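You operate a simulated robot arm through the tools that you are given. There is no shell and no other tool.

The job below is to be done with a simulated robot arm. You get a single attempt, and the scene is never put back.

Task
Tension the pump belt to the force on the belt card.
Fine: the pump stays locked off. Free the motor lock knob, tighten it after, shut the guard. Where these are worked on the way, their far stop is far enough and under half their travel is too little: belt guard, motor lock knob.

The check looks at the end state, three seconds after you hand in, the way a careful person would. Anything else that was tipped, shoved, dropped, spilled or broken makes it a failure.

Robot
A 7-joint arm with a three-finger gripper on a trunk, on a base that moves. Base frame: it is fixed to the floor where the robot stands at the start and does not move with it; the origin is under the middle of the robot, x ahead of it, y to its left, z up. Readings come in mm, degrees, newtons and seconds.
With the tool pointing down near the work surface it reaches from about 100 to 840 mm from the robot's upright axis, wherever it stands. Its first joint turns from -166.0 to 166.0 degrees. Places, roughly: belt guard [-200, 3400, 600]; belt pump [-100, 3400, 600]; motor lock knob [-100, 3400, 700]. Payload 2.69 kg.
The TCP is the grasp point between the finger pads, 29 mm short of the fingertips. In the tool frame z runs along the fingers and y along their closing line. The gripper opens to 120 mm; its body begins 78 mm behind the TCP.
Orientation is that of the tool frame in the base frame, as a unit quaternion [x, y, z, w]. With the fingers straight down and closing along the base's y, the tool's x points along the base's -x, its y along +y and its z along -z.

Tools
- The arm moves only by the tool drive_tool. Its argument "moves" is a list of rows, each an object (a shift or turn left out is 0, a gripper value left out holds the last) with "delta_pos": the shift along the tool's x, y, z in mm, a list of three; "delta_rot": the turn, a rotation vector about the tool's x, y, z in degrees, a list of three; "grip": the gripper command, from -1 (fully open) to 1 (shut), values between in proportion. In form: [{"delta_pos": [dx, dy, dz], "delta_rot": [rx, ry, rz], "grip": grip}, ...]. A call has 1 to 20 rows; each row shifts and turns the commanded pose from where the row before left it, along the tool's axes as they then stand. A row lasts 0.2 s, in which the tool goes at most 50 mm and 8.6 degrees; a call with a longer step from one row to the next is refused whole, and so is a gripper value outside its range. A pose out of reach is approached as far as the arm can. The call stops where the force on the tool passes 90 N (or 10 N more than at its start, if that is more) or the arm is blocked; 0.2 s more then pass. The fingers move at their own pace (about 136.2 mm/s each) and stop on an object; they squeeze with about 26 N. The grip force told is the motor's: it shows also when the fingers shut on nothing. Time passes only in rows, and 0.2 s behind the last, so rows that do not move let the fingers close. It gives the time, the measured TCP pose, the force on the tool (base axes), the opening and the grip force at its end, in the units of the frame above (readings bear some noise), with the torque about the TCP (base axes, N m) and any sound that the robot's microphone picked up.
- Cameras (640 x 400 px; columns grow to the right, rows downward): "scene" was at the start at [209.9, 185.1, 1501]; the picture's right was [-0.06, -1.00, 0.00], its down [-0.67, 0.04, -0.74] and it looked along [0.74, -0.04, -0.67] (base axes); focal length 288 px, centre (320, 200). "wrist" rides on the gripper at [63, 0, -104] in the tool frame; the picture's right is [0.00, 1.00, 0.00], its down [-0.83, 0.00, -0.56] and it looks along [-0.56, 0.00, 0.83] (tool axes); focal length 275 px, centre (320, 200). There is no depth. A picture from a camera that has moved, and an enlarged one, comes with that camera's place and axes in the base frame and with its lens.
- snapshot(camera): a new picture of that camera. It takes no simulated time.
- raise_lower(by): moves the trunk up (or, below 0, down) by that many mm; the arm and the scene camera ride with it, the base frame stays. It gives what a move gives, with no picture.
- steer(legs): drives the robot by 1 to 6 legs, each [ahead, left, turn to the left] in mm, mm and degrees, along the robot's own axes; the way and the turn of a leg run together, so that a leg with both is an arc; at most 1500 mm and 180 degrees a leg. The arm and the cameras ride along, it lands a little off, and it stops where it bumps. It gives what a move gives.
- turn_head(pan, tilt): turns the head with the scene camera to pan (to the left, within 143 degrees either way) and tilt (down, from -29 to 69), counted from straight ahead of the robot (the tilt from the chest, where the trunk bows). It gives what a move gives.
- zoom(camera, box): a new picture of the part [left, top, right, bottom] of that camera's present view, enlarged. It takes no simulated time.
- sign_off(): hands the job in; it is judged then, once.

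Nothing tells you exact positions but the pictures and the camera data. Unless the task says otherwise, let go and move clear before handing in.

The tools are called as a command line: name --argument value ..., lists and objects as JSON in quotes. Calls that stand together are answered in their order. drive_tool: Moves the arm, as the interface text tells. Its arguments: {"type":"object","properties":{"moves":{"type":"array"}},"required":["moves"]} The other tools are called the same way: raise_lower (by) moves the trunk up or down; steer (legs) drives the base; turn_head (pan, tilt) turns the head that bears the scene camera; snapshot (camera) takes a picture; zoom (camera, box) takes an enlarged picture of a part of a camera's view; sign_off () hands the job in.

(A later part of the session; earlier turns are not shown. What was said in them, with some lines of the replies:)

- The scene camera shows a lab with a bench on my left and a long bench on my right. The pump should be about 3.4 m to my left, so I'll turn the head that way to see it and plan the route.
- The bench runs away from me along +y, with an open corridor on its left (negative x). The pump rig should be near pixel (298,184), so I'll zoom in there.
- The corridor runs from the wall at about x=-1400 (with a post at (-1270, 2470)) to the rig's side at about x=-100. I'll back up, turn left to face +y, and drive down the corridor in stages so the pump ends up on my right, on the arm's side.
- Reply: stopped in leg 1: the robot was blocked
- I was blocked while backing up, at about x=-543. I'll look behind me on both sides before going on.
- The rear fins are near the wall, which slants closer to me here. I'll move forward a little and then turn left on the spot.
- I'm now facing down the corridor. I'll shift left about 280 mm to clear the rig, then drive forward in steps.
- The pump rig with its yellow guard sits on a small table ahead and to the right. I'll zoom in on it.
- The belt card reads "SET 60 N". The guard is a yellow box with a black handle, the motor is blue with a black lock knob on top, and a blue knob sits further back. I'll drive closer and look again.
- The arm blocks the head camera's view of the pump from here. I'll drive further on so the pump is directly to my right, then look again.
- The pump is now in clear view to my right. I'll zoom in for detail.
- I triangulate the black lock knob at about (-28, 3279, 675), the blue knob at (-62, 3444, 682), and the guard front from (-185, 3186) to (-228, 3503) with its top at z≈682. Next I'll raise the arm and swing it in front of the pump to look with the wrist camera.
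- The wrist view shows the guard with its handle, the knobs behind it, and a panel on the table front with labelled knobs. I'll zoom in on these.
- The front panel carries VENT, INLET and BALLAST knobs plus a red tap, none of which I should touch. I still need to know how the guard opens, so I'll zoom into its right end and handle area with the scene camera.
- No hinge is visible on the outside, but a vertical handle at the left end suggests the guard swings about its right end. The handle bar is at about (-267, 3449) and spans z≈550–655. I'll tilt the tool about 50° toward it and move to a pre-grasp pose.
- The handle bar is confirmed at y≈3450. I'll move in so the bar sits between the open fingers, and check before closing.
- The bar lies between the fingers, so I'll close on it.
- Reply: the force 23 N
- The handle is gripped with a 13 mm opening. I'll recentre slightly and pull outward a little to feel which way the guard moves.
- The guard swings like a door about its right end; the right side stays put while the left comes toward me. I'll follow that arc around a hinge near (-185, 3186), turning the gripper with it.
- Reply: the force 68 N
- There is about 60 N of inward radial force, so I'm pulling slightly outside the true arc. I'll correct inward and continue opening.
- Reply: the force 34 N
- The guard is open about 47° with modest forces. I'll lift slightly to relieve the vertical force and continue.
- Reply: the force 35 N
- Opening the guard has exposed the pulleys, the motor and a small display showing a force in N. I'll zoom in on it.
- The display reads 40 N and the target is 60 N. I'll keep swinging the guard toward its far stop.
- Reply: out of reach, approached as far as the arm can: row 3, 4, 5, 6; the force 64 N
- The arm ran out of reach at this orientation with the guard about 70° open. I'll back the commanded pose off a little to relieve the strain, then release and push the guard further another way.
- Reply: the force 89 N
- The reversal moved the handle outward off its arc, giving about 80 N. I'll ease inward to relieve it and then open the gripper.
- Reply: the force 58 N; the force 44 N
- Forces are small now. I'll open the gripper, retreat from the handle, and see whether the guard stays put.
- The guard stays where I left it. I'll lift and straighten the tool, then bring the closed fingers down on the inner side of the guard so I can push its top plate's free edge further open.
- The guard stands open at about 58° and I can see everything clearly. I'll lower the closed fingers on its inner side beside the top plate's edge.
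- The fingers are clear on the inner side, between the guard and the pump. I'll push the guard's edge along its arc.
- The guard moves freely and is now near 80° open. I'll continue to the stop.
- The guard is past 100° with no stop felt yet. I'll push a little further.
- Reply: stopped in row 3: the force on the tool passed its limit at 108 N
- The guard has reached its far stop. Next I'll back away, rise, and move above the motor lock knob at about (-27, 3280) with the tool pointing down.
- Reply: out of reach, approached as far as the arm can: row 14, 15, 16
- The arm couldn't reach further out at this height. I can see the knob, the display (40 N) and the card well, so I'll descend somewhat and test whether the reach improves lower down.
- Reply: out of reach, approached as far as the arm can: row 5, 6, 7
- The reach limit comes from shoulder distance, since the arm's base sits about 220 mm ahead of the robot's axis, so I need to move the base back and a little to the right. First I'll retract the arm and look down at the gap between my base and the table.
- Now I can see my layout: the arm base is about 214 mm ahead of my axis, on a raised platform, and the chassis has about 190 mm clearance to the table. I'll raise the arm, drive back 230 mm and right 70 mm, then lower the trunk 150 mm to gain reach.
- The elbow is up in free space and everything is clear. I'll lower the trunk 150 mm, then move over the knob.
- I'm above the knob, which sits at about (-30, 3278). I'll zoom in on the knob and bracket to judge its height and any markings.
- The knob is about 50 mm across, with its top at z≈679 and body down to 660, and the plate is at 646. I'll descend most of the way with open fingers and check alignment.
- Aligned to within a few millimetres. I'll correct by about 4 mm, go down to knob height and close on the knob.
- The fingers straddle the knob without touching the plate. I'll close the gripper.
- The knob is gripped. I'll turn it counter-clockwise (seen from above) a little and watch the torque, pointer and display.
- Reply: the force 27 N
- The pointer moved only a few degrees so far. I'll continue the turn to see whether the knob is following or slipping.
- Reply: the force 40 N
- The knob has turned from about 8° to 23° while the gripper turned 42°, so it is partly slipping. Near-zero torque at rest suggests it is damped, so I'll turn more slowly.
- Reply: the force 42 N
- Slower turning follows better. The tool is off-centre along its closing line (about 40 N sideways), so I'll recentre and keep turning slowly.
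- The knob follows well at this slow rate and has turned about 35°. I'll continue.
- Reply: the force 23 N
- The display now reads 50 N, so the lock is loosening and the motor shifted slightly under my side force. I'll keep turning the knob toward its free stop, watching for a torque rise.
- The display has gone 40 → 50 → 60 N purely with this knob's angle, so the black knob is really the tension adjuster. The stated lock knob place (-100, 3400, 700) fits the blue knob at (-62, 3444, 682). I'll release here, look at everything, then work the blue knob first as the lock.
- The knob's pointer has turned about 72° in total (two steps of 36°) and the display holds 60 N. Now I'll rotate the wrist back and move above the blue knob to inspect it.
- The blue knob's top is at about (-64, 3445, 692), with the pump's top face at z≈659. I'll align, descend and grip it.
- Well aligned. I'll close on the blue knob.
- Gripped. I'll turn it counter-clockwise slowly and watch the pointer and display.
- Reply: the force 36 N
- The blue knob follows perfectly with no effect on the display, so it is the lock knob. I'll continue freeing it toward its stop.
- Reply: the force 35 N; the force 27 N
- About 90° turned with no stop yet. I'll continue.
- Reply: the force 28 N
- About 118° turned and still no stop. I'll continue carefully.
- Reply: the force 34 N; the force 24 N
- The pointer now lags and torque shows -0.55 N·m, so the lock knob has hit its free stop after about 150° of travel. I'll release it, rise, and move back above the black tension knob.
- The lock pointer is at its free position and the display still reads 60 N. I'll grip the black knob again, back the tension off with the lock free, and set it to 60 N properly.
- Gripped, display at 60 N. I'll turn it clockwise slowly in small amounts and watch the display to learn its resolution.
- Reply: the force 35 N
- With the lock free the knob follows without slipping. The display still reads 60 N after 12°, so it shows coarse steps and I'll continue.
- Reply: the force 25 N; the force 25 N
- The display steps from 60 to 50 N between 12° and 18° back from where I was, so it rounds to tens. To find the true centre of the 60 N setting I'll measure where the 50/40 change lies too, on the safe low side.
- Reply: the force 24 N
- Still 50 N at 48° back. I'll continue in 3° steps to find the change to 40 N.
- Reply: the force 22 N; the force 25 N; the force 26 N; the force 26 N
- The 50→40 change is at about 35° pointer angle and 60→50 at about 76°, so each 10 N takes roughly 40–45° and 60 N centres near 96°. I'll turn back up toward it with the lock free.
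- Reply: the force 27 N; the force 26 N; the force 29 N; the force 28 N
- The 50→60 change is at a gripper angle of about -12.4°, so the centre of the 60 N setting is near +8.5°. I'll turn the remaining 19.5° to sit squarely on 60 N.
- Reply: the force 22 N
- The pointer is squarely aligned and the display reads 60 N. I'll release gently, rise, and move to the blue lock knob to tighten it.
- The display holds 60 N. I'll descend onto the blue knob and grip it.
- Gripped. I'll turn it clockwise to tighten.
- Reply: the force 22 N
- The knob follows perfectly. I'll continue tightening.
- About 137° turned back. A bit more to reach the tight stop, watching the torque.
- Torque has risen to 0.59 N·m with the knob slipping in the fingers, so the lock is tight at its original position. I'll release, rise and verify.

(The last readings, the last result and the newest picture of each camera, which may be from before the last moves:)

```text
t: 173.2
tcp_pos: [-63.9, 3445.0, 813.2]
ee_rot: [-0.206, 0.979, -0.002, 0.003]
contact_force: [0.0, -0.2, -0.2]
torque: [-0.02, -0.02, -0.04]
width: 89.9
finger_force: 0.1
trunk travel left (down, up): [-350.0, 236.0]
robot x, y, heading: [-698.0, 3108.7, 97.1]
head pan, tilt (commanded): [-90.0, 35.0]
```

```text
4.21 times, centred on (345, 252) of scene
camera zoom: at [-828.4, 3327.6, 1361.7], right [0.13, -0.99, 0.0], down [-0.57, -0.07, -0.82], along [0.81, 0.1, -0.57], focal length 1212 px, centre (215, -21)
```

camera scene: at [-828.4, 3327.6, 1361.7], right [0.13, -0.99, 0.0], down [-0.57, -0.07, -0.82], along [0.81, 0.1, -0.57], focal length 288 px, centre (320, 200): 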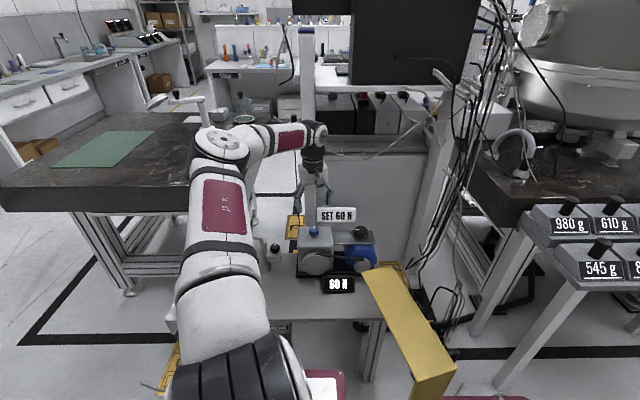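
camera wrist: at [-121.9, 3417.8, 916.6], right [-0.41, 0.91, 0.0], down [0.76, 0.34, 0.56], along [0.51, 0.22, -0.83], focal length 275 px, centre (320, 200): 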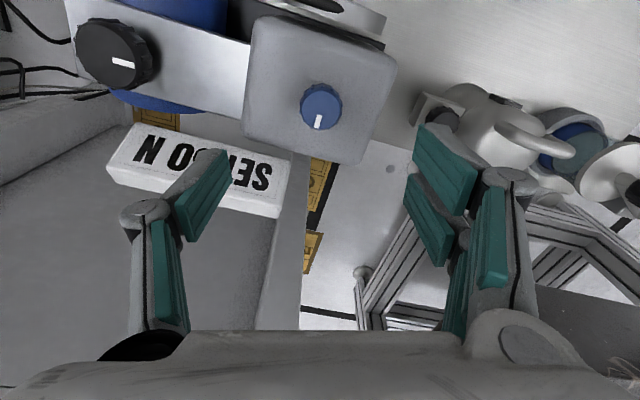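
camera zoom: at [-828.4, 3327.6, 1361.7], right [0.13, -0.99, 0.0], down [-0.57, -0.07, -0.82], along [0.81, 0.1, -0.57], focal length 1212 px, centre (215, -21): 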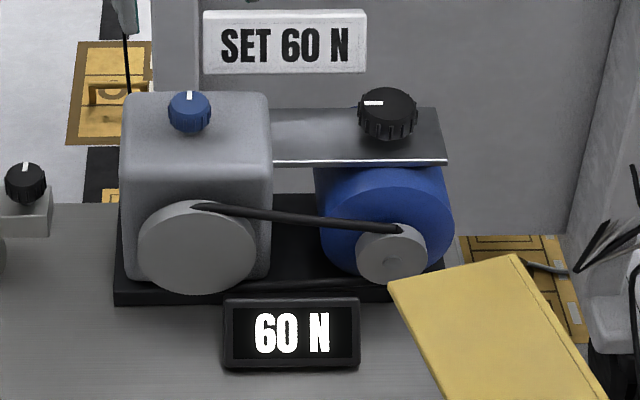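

Everything reads correctly: 60 N, lock tight, tension knob set. Now to shut the guard, I'll close the fingers and bring them down outside the open guard, at about (-316, 3062).

drive_tool --moves '[{"delta_pos": [38.5, -24.9, 0], "grip": 1}, {"delta_pos": [38.5, -24.9, 0]}, {"delta_pos": [38.5, -24.9, 0]}, {"delta_pos": [38.5, -24.9, 0]}, {"delta_pos": [38.5, -24.9, 0]}, {"delta_pos": [38.5, -24.9, 0]}, {"delta_pos": [38.5, -24.9, 0]}, {"delta_pos": [38.5, -24.9, 0]}, {"delta_pos": [38.5, -24.9, 0]}, {"delta_pos": [38.5, -24.9, 0]}]'

snapshot --camera "wrist"

snapshot --camera "scene"

```text
t: 175.4
tcp_pos: [-315.0, 3063.9, 810.6]
ee_rot: [-0.208, 0.978, -0.002, 0.002]
contact_force: [0.1, 0.8, -0.4]
torque: [-0.06, 0.01, -0.02]
width: 0.0
finger_force: 25.2
trunk travel left (down, up): [-350.0, 236.0]
robot x, y, heading: [-699.3, 3109.6, 97.0]
head pan, tilt (commanded): [-90.0, 35.0]
```

```text
taken
camera wrist: at [-372.8, 3036.1, 914.9], right [-0.41, 0.91, 0.0], down [0.76, 0.34, 0.56], along [0.51, 0.23, -0.83], focal length 275 px, centre (320, 200)
```

wrist: 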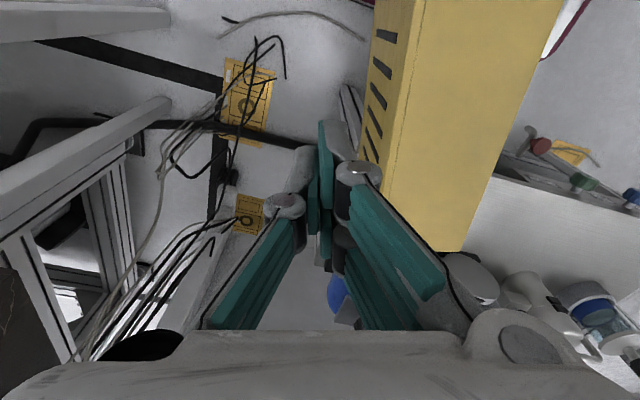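

```text
taken
camera scene: at [-828.5, 3327.7, 1361.6], right [0.13, -0.99, 0.0], down [-0.57, -0.07, -0.82], along [0.81, 0.1, -0.57], focal length 288 px, centre (320, 200)
```

scene: 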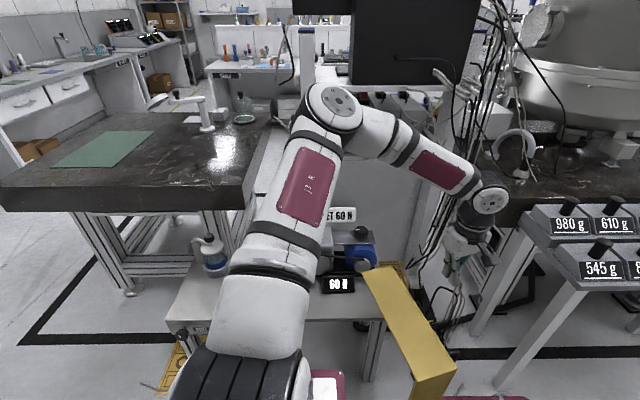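

The guard's outer face is where I computed it, about 60 mm from the fingers. I'll descend beside it.

drive_tool --moves '[{"delta_pos": [0, 0, 46]}, {"delta_pos": [0, 0, 46]}, {"delta_pos": [0, 0, 46]}, {"delta_pos": [0, 0, 46]}]'

snapshot --camera "wrist"

zoom --camera "scene" --box '[300, 190, 500, 400]'

```text
t: 176.4
tcp_pos: [-313.5, 3063.0, 625.1]
ee_rot: [-0.206, 0.978, -0.002, 0.002]
contact_force: [0.0, -0.6, 0.2]
torque: [0.03, 0.01, 0.01]
width: 0.0
finger_force: 26.4
trunk travel left (down, up): [-350.0, 236.0]
robot x, y, heading: [-699.6, 3112.1, 96.9]
head pan, tilt (commanded): [-90.0, 35.0]
```

```text
taken
camera wrist: at [-370.9, 3036.0, 728.9], right [-0.41, 0.91, 0.0], down [0.76, 0.34, 0.56], along [0.51, 0.22, -0.83], focal length 275 px, centre (320, 200)
```

wrist: 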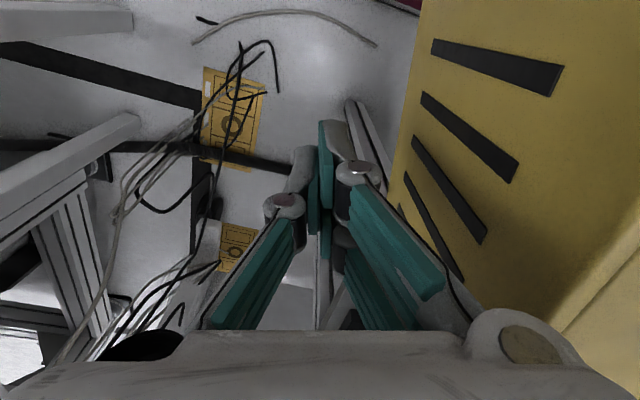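

```text
1.90 times, centred on (400, 295) of scene
camera zoom: at [-828.6, 3327.4, 1361.7], right [0.13, -0.99, 0.0], down [-0.57, -0.07, -0.82], along [0.81, 0.1, -0.57], focal length 548 px, centre (168, 19)
```

zoom: 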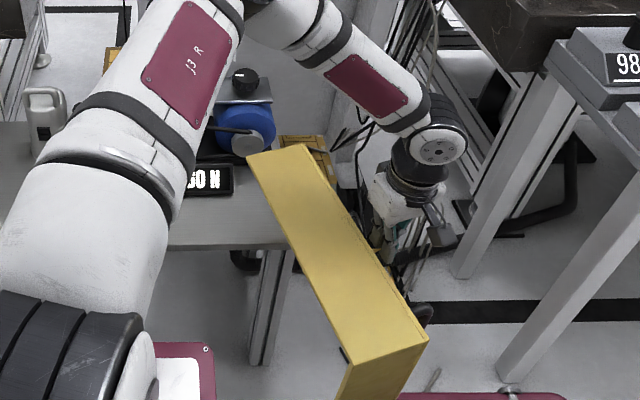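

The fingers are outside the guard's face. I'll push it shut along its arc, in stages.

drive_tool --moves '[{"delta_pos": [0, 18, 0]}, {"delta_pos": [0, 18, 0]}, {"delta_pos": [1.4, 17.8, 0]}, {"delta_pos": [-0.4, 17.9, 0]}, {"delta_pos": [-2.3, 17.7, 0]}, {"delta_pos": [-4.1, 17.4, 0]}, {"delta_pos": [-5.9, 16.9, 0]}, {"delta_pos": [-7.7, 16.2, 0]}]'

snapshot --camera "wrist"

snapshot --camera "scene"

```text
t: 178.2
tcp_pos: [-352.5, 3198.1, 627.5]
ee_rot: [-0.206, 0.978, -0.001, 0.002]
contact_force: [-0.4, -0.1, -0.2]
torque: [0.0, 0.0, -0.03]
width: 0.2
finger_force: 25.7
trunk travel left (down, up): [-350.0, 236.0]
robot x, y, heading: [-698.5, 3109.4, 97.2]
head pan, tilt (commanded): [-90.0, 35.0]
```

```text
taken
camera wrist: at [-410.7, 3171.0, 730.7], right [-0.41, 0.91, 0.0], down [0.76, 0.34, 0.56], along [0.51, 0.22, -0.83], focal length 275 px, centre (320, 200)
```

wrist: 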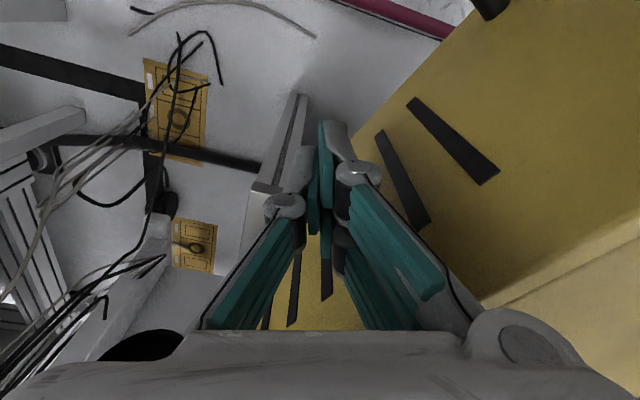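

```text
taken
camera scene: at [-828.5, 3327.4, 1361.7], right [0.13, -0.99, 0.0], down [-0.57, -0.07, -0.82], along [0.81, 0.1, -0.57], focal length 288 px, centre (320, 200)
```

scene: 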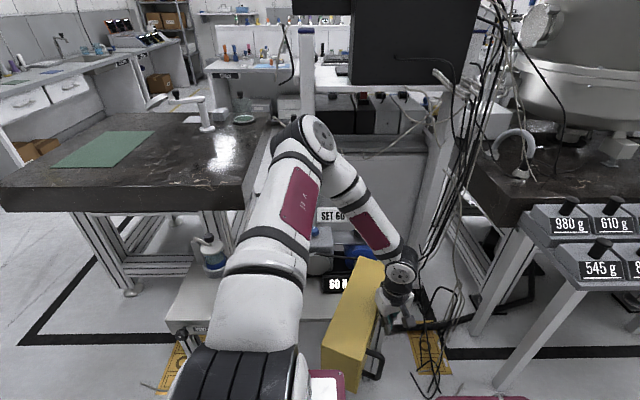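

The guard is swinging shut, now about 60° open. Continuing.

drive_tool --moves '[{"delta_pos": [-9.3, 15.3, 0]}, {"delta_pos": [-10.9, 14.2, 0]}, {"delta_pos": [-12.3, 13.0, 0]}, {"delta_pos": [-13.6, 11.6, 0]}, {"delta_pos": [-14.7, 10.2, 0]}, {"delta_pos": [-15.7, 8.6, 0]}]'

snapshot --camera "wrist"

snapshot --camera "scene"

```text
t: 179.6
tcp_pos: [-311.2, 3295.2, 627.1]
ee_rot: [-0.206, 0.979, -0.003, 0.003]
contact_force: [0.2, 0.1, -0.5]
torque: [0.0, -0.02, 0.01]
width: 0.0
finger_force: 26.0
trunk travel left (down, up): [-350.0, 236.0]
robot x, y, heading: [-702.6, 3111.1, 97.3]
head pan, tilt (commanded): [-90.0, 35.0]
```

```text
taken
camera wrist: at [-369.7, 3267.2, 729.8], right [-0.41, 0.91, 0.0], down [0.76, 0.34, 0.56], along [0.51, 0.22, -0.83], focal length 275 px, centre (320, 200)
```

wrist: 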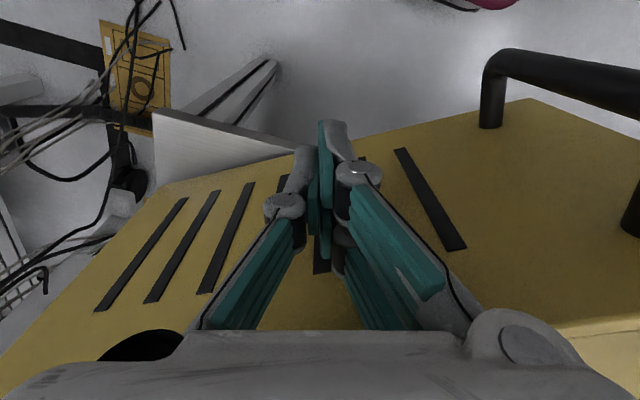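

```text
taken
camera scene: at [-828.5, 3327.4, 1361.7], right [0.13, -0.99, 0.0], down [-0.57, -0.07, -0.82], along [0.81, 0.1, -0.57], focal length 288 px, centre (320, 200)
```

scene: 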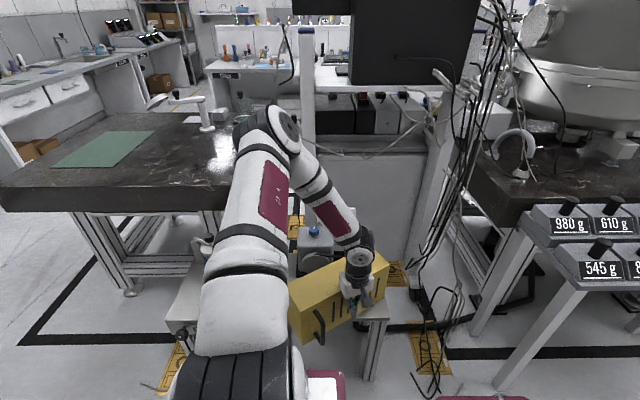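

drive_tool --moves '[{"delta_pos": [-16.5, 6.9, 0]}, {"delta_pos": [-17.1, 5.1, 0]}, {"delta_pos": [-8.8, 2.0, 0]}, {"delta_pos": [-8.8, 1.4, 0]}, {"delta_pos": [-8.9, 0.9, 0]}]'

snapshot --camera "wrist"

zoom --camera "scene" --box '[270, 200, 420, 330]'

```text
t: 180.8
tcp_pos: [-264.6, 3335.3, 627.9]
ee_rot: [-0.207, 0.978, -0.002, 0.002]
contact_force: [0.4, -0.2, 0.0]
torque: [0.0, 0.0, -0.02]
width: 0.0
finger_force: 25.7
trunk travel left (down, up): [-350.0, 236.0]
robot x, y, heading: [-698.9, 3108.6, 97.1]
head pan, tilt (commanded): [-90.0, 35.0]
```

```text
taken
camera wrist: at [-322.0, 3307.8, 731.2], right [-0.41, 0.91, 0.0], down [0.76, 0.34, 0.56], along [0.51, 0.23, -0.83], focal length 275 px, centre (320, 200)
```

wrist: 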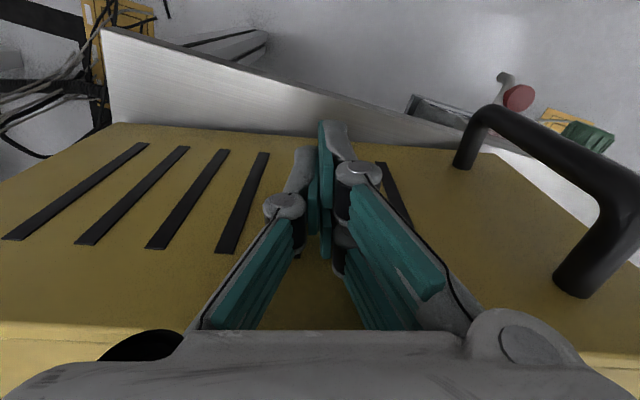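

```text
3.08 times, centred on (345, 265) of scene
camera zoom: at [-828.6, 3327.4, 1361.7], right [0.13, -0.99, 0.0], down [-0.57, -0.07, -0.82], along [0.81, 0.1, -0.57], focal length 886 px, centre (243, 0)
```

zoom: 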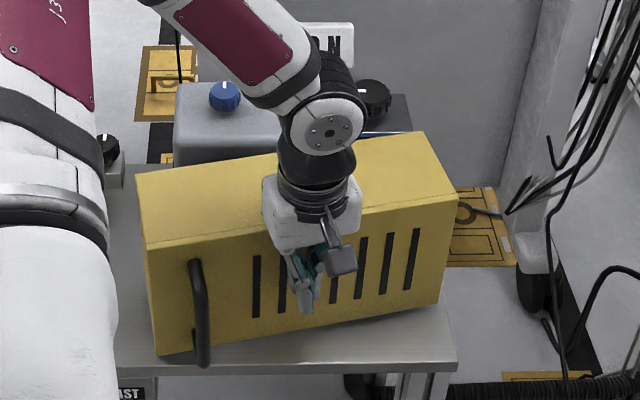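

Nearly shut. I'll push the last part gently.

drive_tool --moves '[{"delta_pos": [-7, 0.6, 0]}, {"delta_pos": [-7, 0.5, 0]}, {"delta_pos": [-7, 0.3, 0]}, {"delta_pos": [-7, 0, 0]}]'

zoom --camera "scene" --box '[270, 200, 420, 330]'

drive_tool --moves '[{"delta_pos": [-5, 0, 0]}, {"delta_pos": [-4, 0, 0]}]'

zoom --camera "scene" --box '[270, 200, 420, 330]'

```text
t: 181.8
tcp_pos: [-237.7, 3346.1, 629.1]
ee_rot: [-0.206, 0.979, -0.002, 0.002]
contact_force: [-0.7, 1.2, -0.3]
torque: [0.01, 0.01, -0.02]
width: 0.0
finger_force: 25.9
trunk travel left (down, up): [-350.0, 236.0]
robot x, y, heading: [-694.9, 3108.7, 97.2]
head pan, tilt (commanded): [-90.0, 35.0]
```

```text
3.08 times, centred on (345, 265) of scene
camera zoom: at [-828.6, 3327.4, 1361.7], right [0.13, -0.99, 0.0], down [-0.57, -0.07, -0.82], along [0.81, 0.1, -0.57], focal length 886 px, centre (243, 0)
```

zoom: 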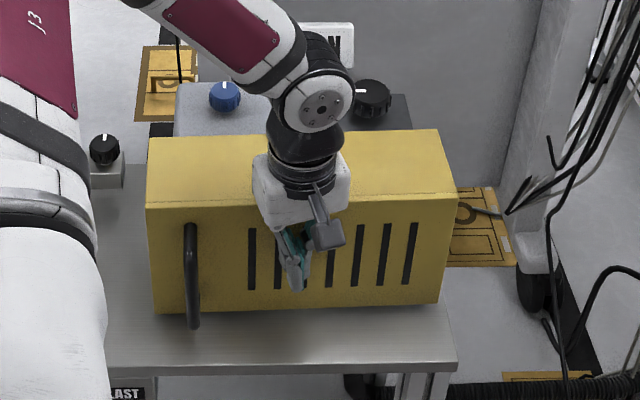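

```text
t: 182.4
tcp_pos: [-232.6, 3349.5, 627.8]
ee_rot: [-0.206, 0.979, -0.003, -0.001]
contact_force: [-19.3, -7.6, 4.5]
torque: [-0.12, 0.35, 0.02]
width: 0.2
finger_force: 26.4
trunk travel left (down, up): [-350.0, 236.0]
robot x, y, heading: [-698.7, 3108.9, 97.3]
head pan, tilt (commanded): [-90.0, 35.0]
```

```text
3.08 times, centred on (345, 265) of scene
camera zoom: at [-829.3, 3327.1, 1361.7], right [0.13, -0.99, 0.0], down [-0.57, -0.07, -0.82], along [0.81, 0.1, -0.57], focal length 886 px, centre (243, 0)
```

zoom: 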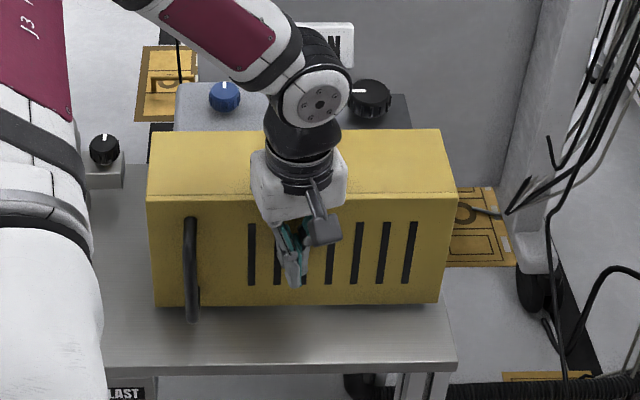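

The guard meets resistance of about 20 N. I'll press a little more to make sure it's fully seated, then back off.

drive_tool --moves '[{"delta_pos": [-3, 0, 0]}, {"delta_pos": [-3, 0, 0]}, {"delta_pos": [0, 0, 0]}]'

zoom --camera "scene" --box '[270, 200, 420, 330]'

```text
t: 183.2
tcp_pos: [-233.8, 3348.4, 627.3]
ee_rot: [-0.205, 0.979, -0.003, -0.004]
contact_force: [-53.9, -21.0, 14.0]
torque: [0.49, 0.12, 0.01]
width: 0.0
finger_force: 26.6
trunk travel left (down, up): [-350.0, 236.0]
robot x, y, heading: [-700.2, 3111.2, 97.2]
head pan, tilt (commanded): [-90.0, 35.0]
```

```text
3.08 times, centred on (345, 265) of scene
camera zoom: at [-830.5, 3326.7, 1361.7], right [0.13, -0.99, 0.0], down [-0.57, -0.07, -0.82], along [0.81, 0.1, -0.57], focal length 886 px, centre (243, 0)
```

zoom: 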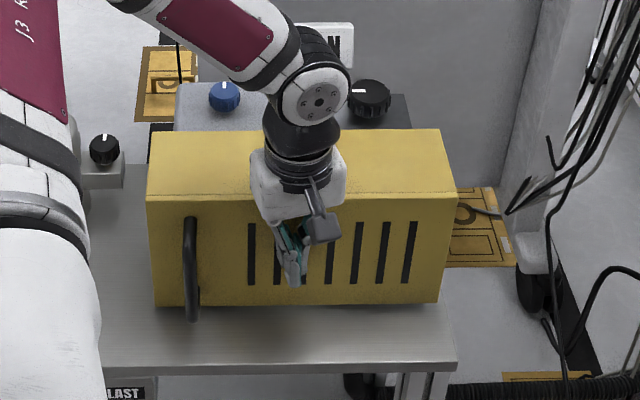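

The guard is firmly against its stop and no longer moves. I'll back the fingers away, rise clear, and check everything.

drive_tool --moves '[{"delta_pos": [8, 0, 0]}, {"delta_pos": [15, 0, 0]}, {"delta_pos": [40, 0, 0]}, {"delta_pos": [40, 0, -20]}, {"delta_pos": [30, 0, -40]}, {"delta_pos": [20, 0, -45]}, {"delta_pos": [0, 0, -48]}, {"delta_pos": [0, 0, -48]}, {"delta_pos": [0, 0, -48]}]'

snapshot --camera "scene"

zoom --camera "scene" --box '[270, 190, 420, 320]'

snapshot --camera "wrist"

```text
t: 185.2
tcp_pos: [-366.1, 3292.3, 875.6]
ee_rot: [-0.207, 0.978, -0.002, 0.001]
contact_force: [0.2, 0.6, -0.1]
torque: [0.01, 0.06, 0.02]
width: 0.0
finger_force: 25.7
trunk travel left (down, up): [-350.0, 236.0]
robot x, y, heading: [-699.1, 3108.2, 97.1]
head pan, tilt (commanded): [-90.0, 35.0]
```

```text
taken
camera scene: at [-828.4, 3327.5, 1361.7], right [0.13, -0.99, 0.0], down [-0.57, -0.07, -0.82], along [0.81, 0.1, -0.57], focal length 288 px, centre (320, 200)
```

scene: 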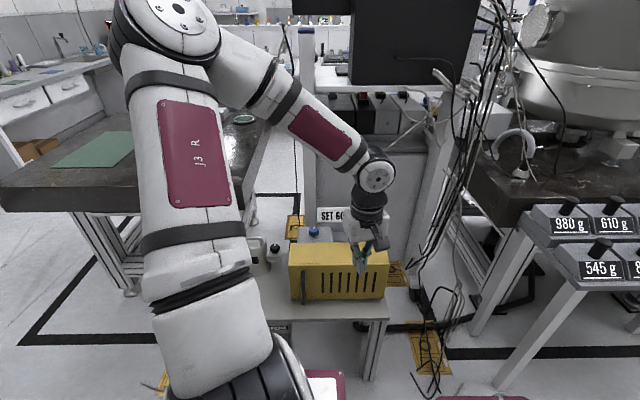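

```text
3.08 times, centred on (345, 255) of scene
camera zoom: at [-828.4, 3327.5, 1361.7], right [0.13, -0.99, 0.0], down [-0.57, -0.07, -0.82], along [0.81, 0.1, -0.57], focal length 886 px, centre (243, 31)
```

zoom: 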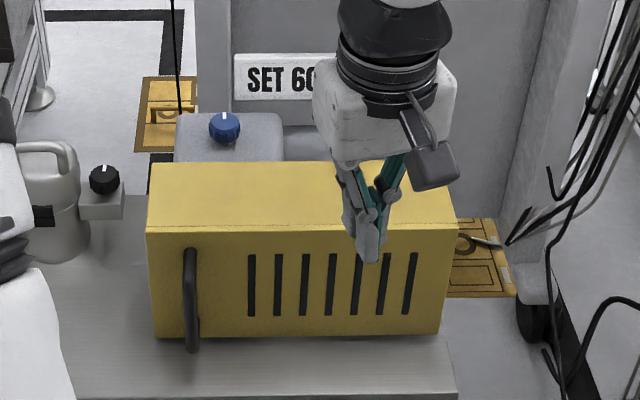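

```text
taken
camera wrist: at [-423.4, 3265.0, 979.1], right [-0.41, 0.91, 0.0], down [0.76, 0.34, 0.56], along [0.51, 0.22, -0.83], focal length 275 px, centre (320, 200)
```

wrist: 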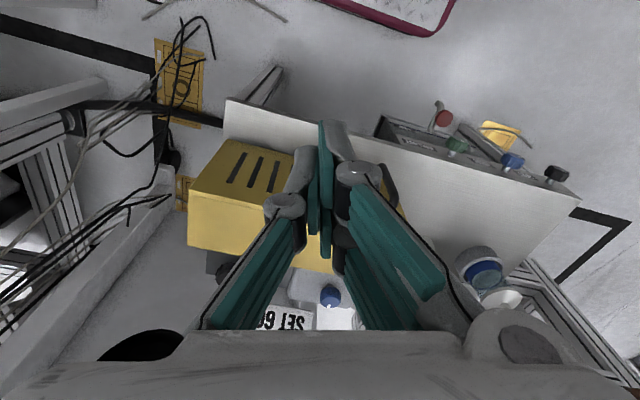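

The guard is shut and stays. I'll move the arm further clear and take a final look at both knobs and the surroundings.

drive_tool --moves '[{"delta_pos": [30, -30, -20]}, {"delta_pos": [30, -30, -20]}, {"delta_pos": [30, -30, -10]}, {"delta_pos": [20, -30, 0]}, {"delta_pos": [0, -30, 0]}]'

zoom --camera "scene" --box '[260, 190, 420, 320]'

zoom --camera "scene" --box '[290, 205, 390, 275]'

snapshot --camera "scene"

```text
t: 186.4
tcp_pos: [-405.2, 3109.9, 928.5]
ee_rot: [-0.207, 0.978, -0.003, 0.002]
contact_force: [-0.4, 0.1, -0.1]
torque: [-0.03, -0.02, 0.05]
width: 0.2
finger_force: 25.9
trunk travel left (down, up): [-350.0, 236.0]
robot x, y, heading: [-700.3, 3108.0, 97.4]
head pan, tilt (commanded): [-90.0, 35.0]
```

```text
3.08 times, centred on (340, 255) of scene
camera zoom: at [-828.7, 3327.7, 1361.6], right [0.13, -0.99, 0.0], down [-0.57, -0.07, -0.82], along [0.81, 0.1, -0.57], focal length 886 px, centre (258, 31)
```

zoom: 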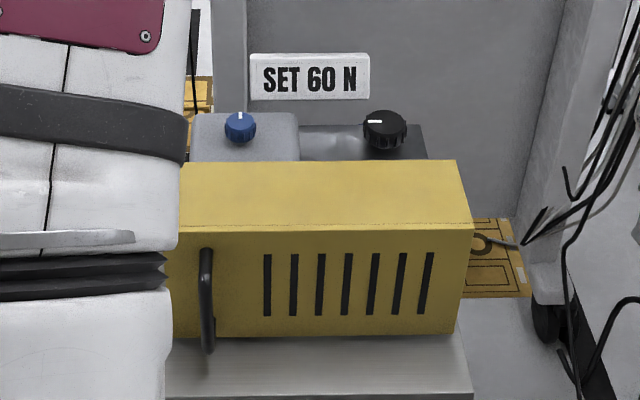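

```text
5.71 times, centred on (340, 240) of scene
camera zoom: at [-828.7, 3327.7, 1361.6], right [0.13, -0.99, 0.0], down [-0.57, -0.07, -0.82], along [0.81, 0.1, -0.57], focal length 1645 px, centre (206, -29)
```

zoom: 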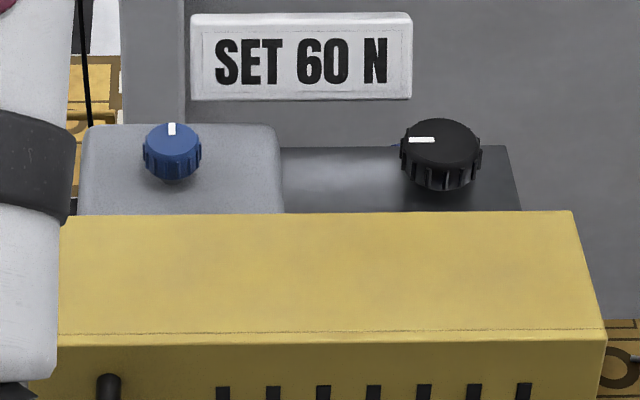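

```text
taken
camera scene: at [-828.7, 3327.7, 1361.6], right [0.13, -0.99, 0.0], down [-0.57, -0.07, -0.82], along [0.81, 0.1, -0.57], focal length 288 px, centre (320, 200)
```

scene: 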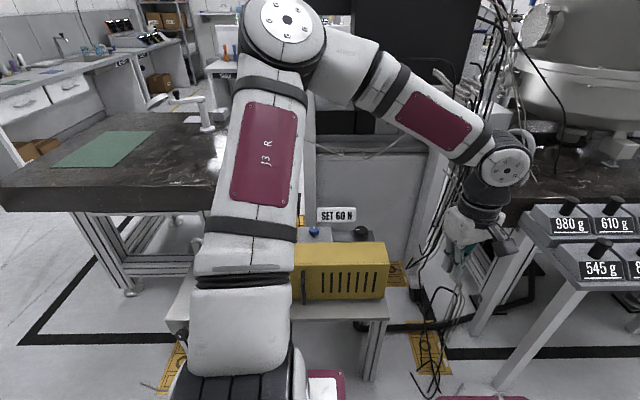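

The guard is shut against its stop, the blue lock knob is back at its tight position, the belt was set to 60 N as on the card, and the arm is clear with nothing gripped. I'm handing the job in.

sign_off

```text
The job is handed in.
```

The belt display read 60 N, matching the card, and the job is handed in. I have not been told how it was judged.

- **Guard:** I opened it to its far stop, about 107°. At the end I pushed it shut until it stopped moving at about 54 N.
- **Lock knob:** This is the blue knob on the pump. I freed it about 150° to its stop. After setting the tension I turned it back until it was tight at its starting position.
- **Tension:** The black knob on the bracket sets it. I first took it for the lock knob and turned it from 40 to 60 N while the motor was still locked. I then freed the lock, backed the tension down to 40 N and set it to 60 N again.
- **Accuracy:** The display only shows steps of 10 N. I placed the knob at what I measured as the middle of the 60 N setting. The display was last read just before the guard went shut over it.
- **Surroundings:** While backing up at the start, the base was stopped short, most likely by the wall. I saw nothing moved by it. In the last picture the other items in view look undisturbed.
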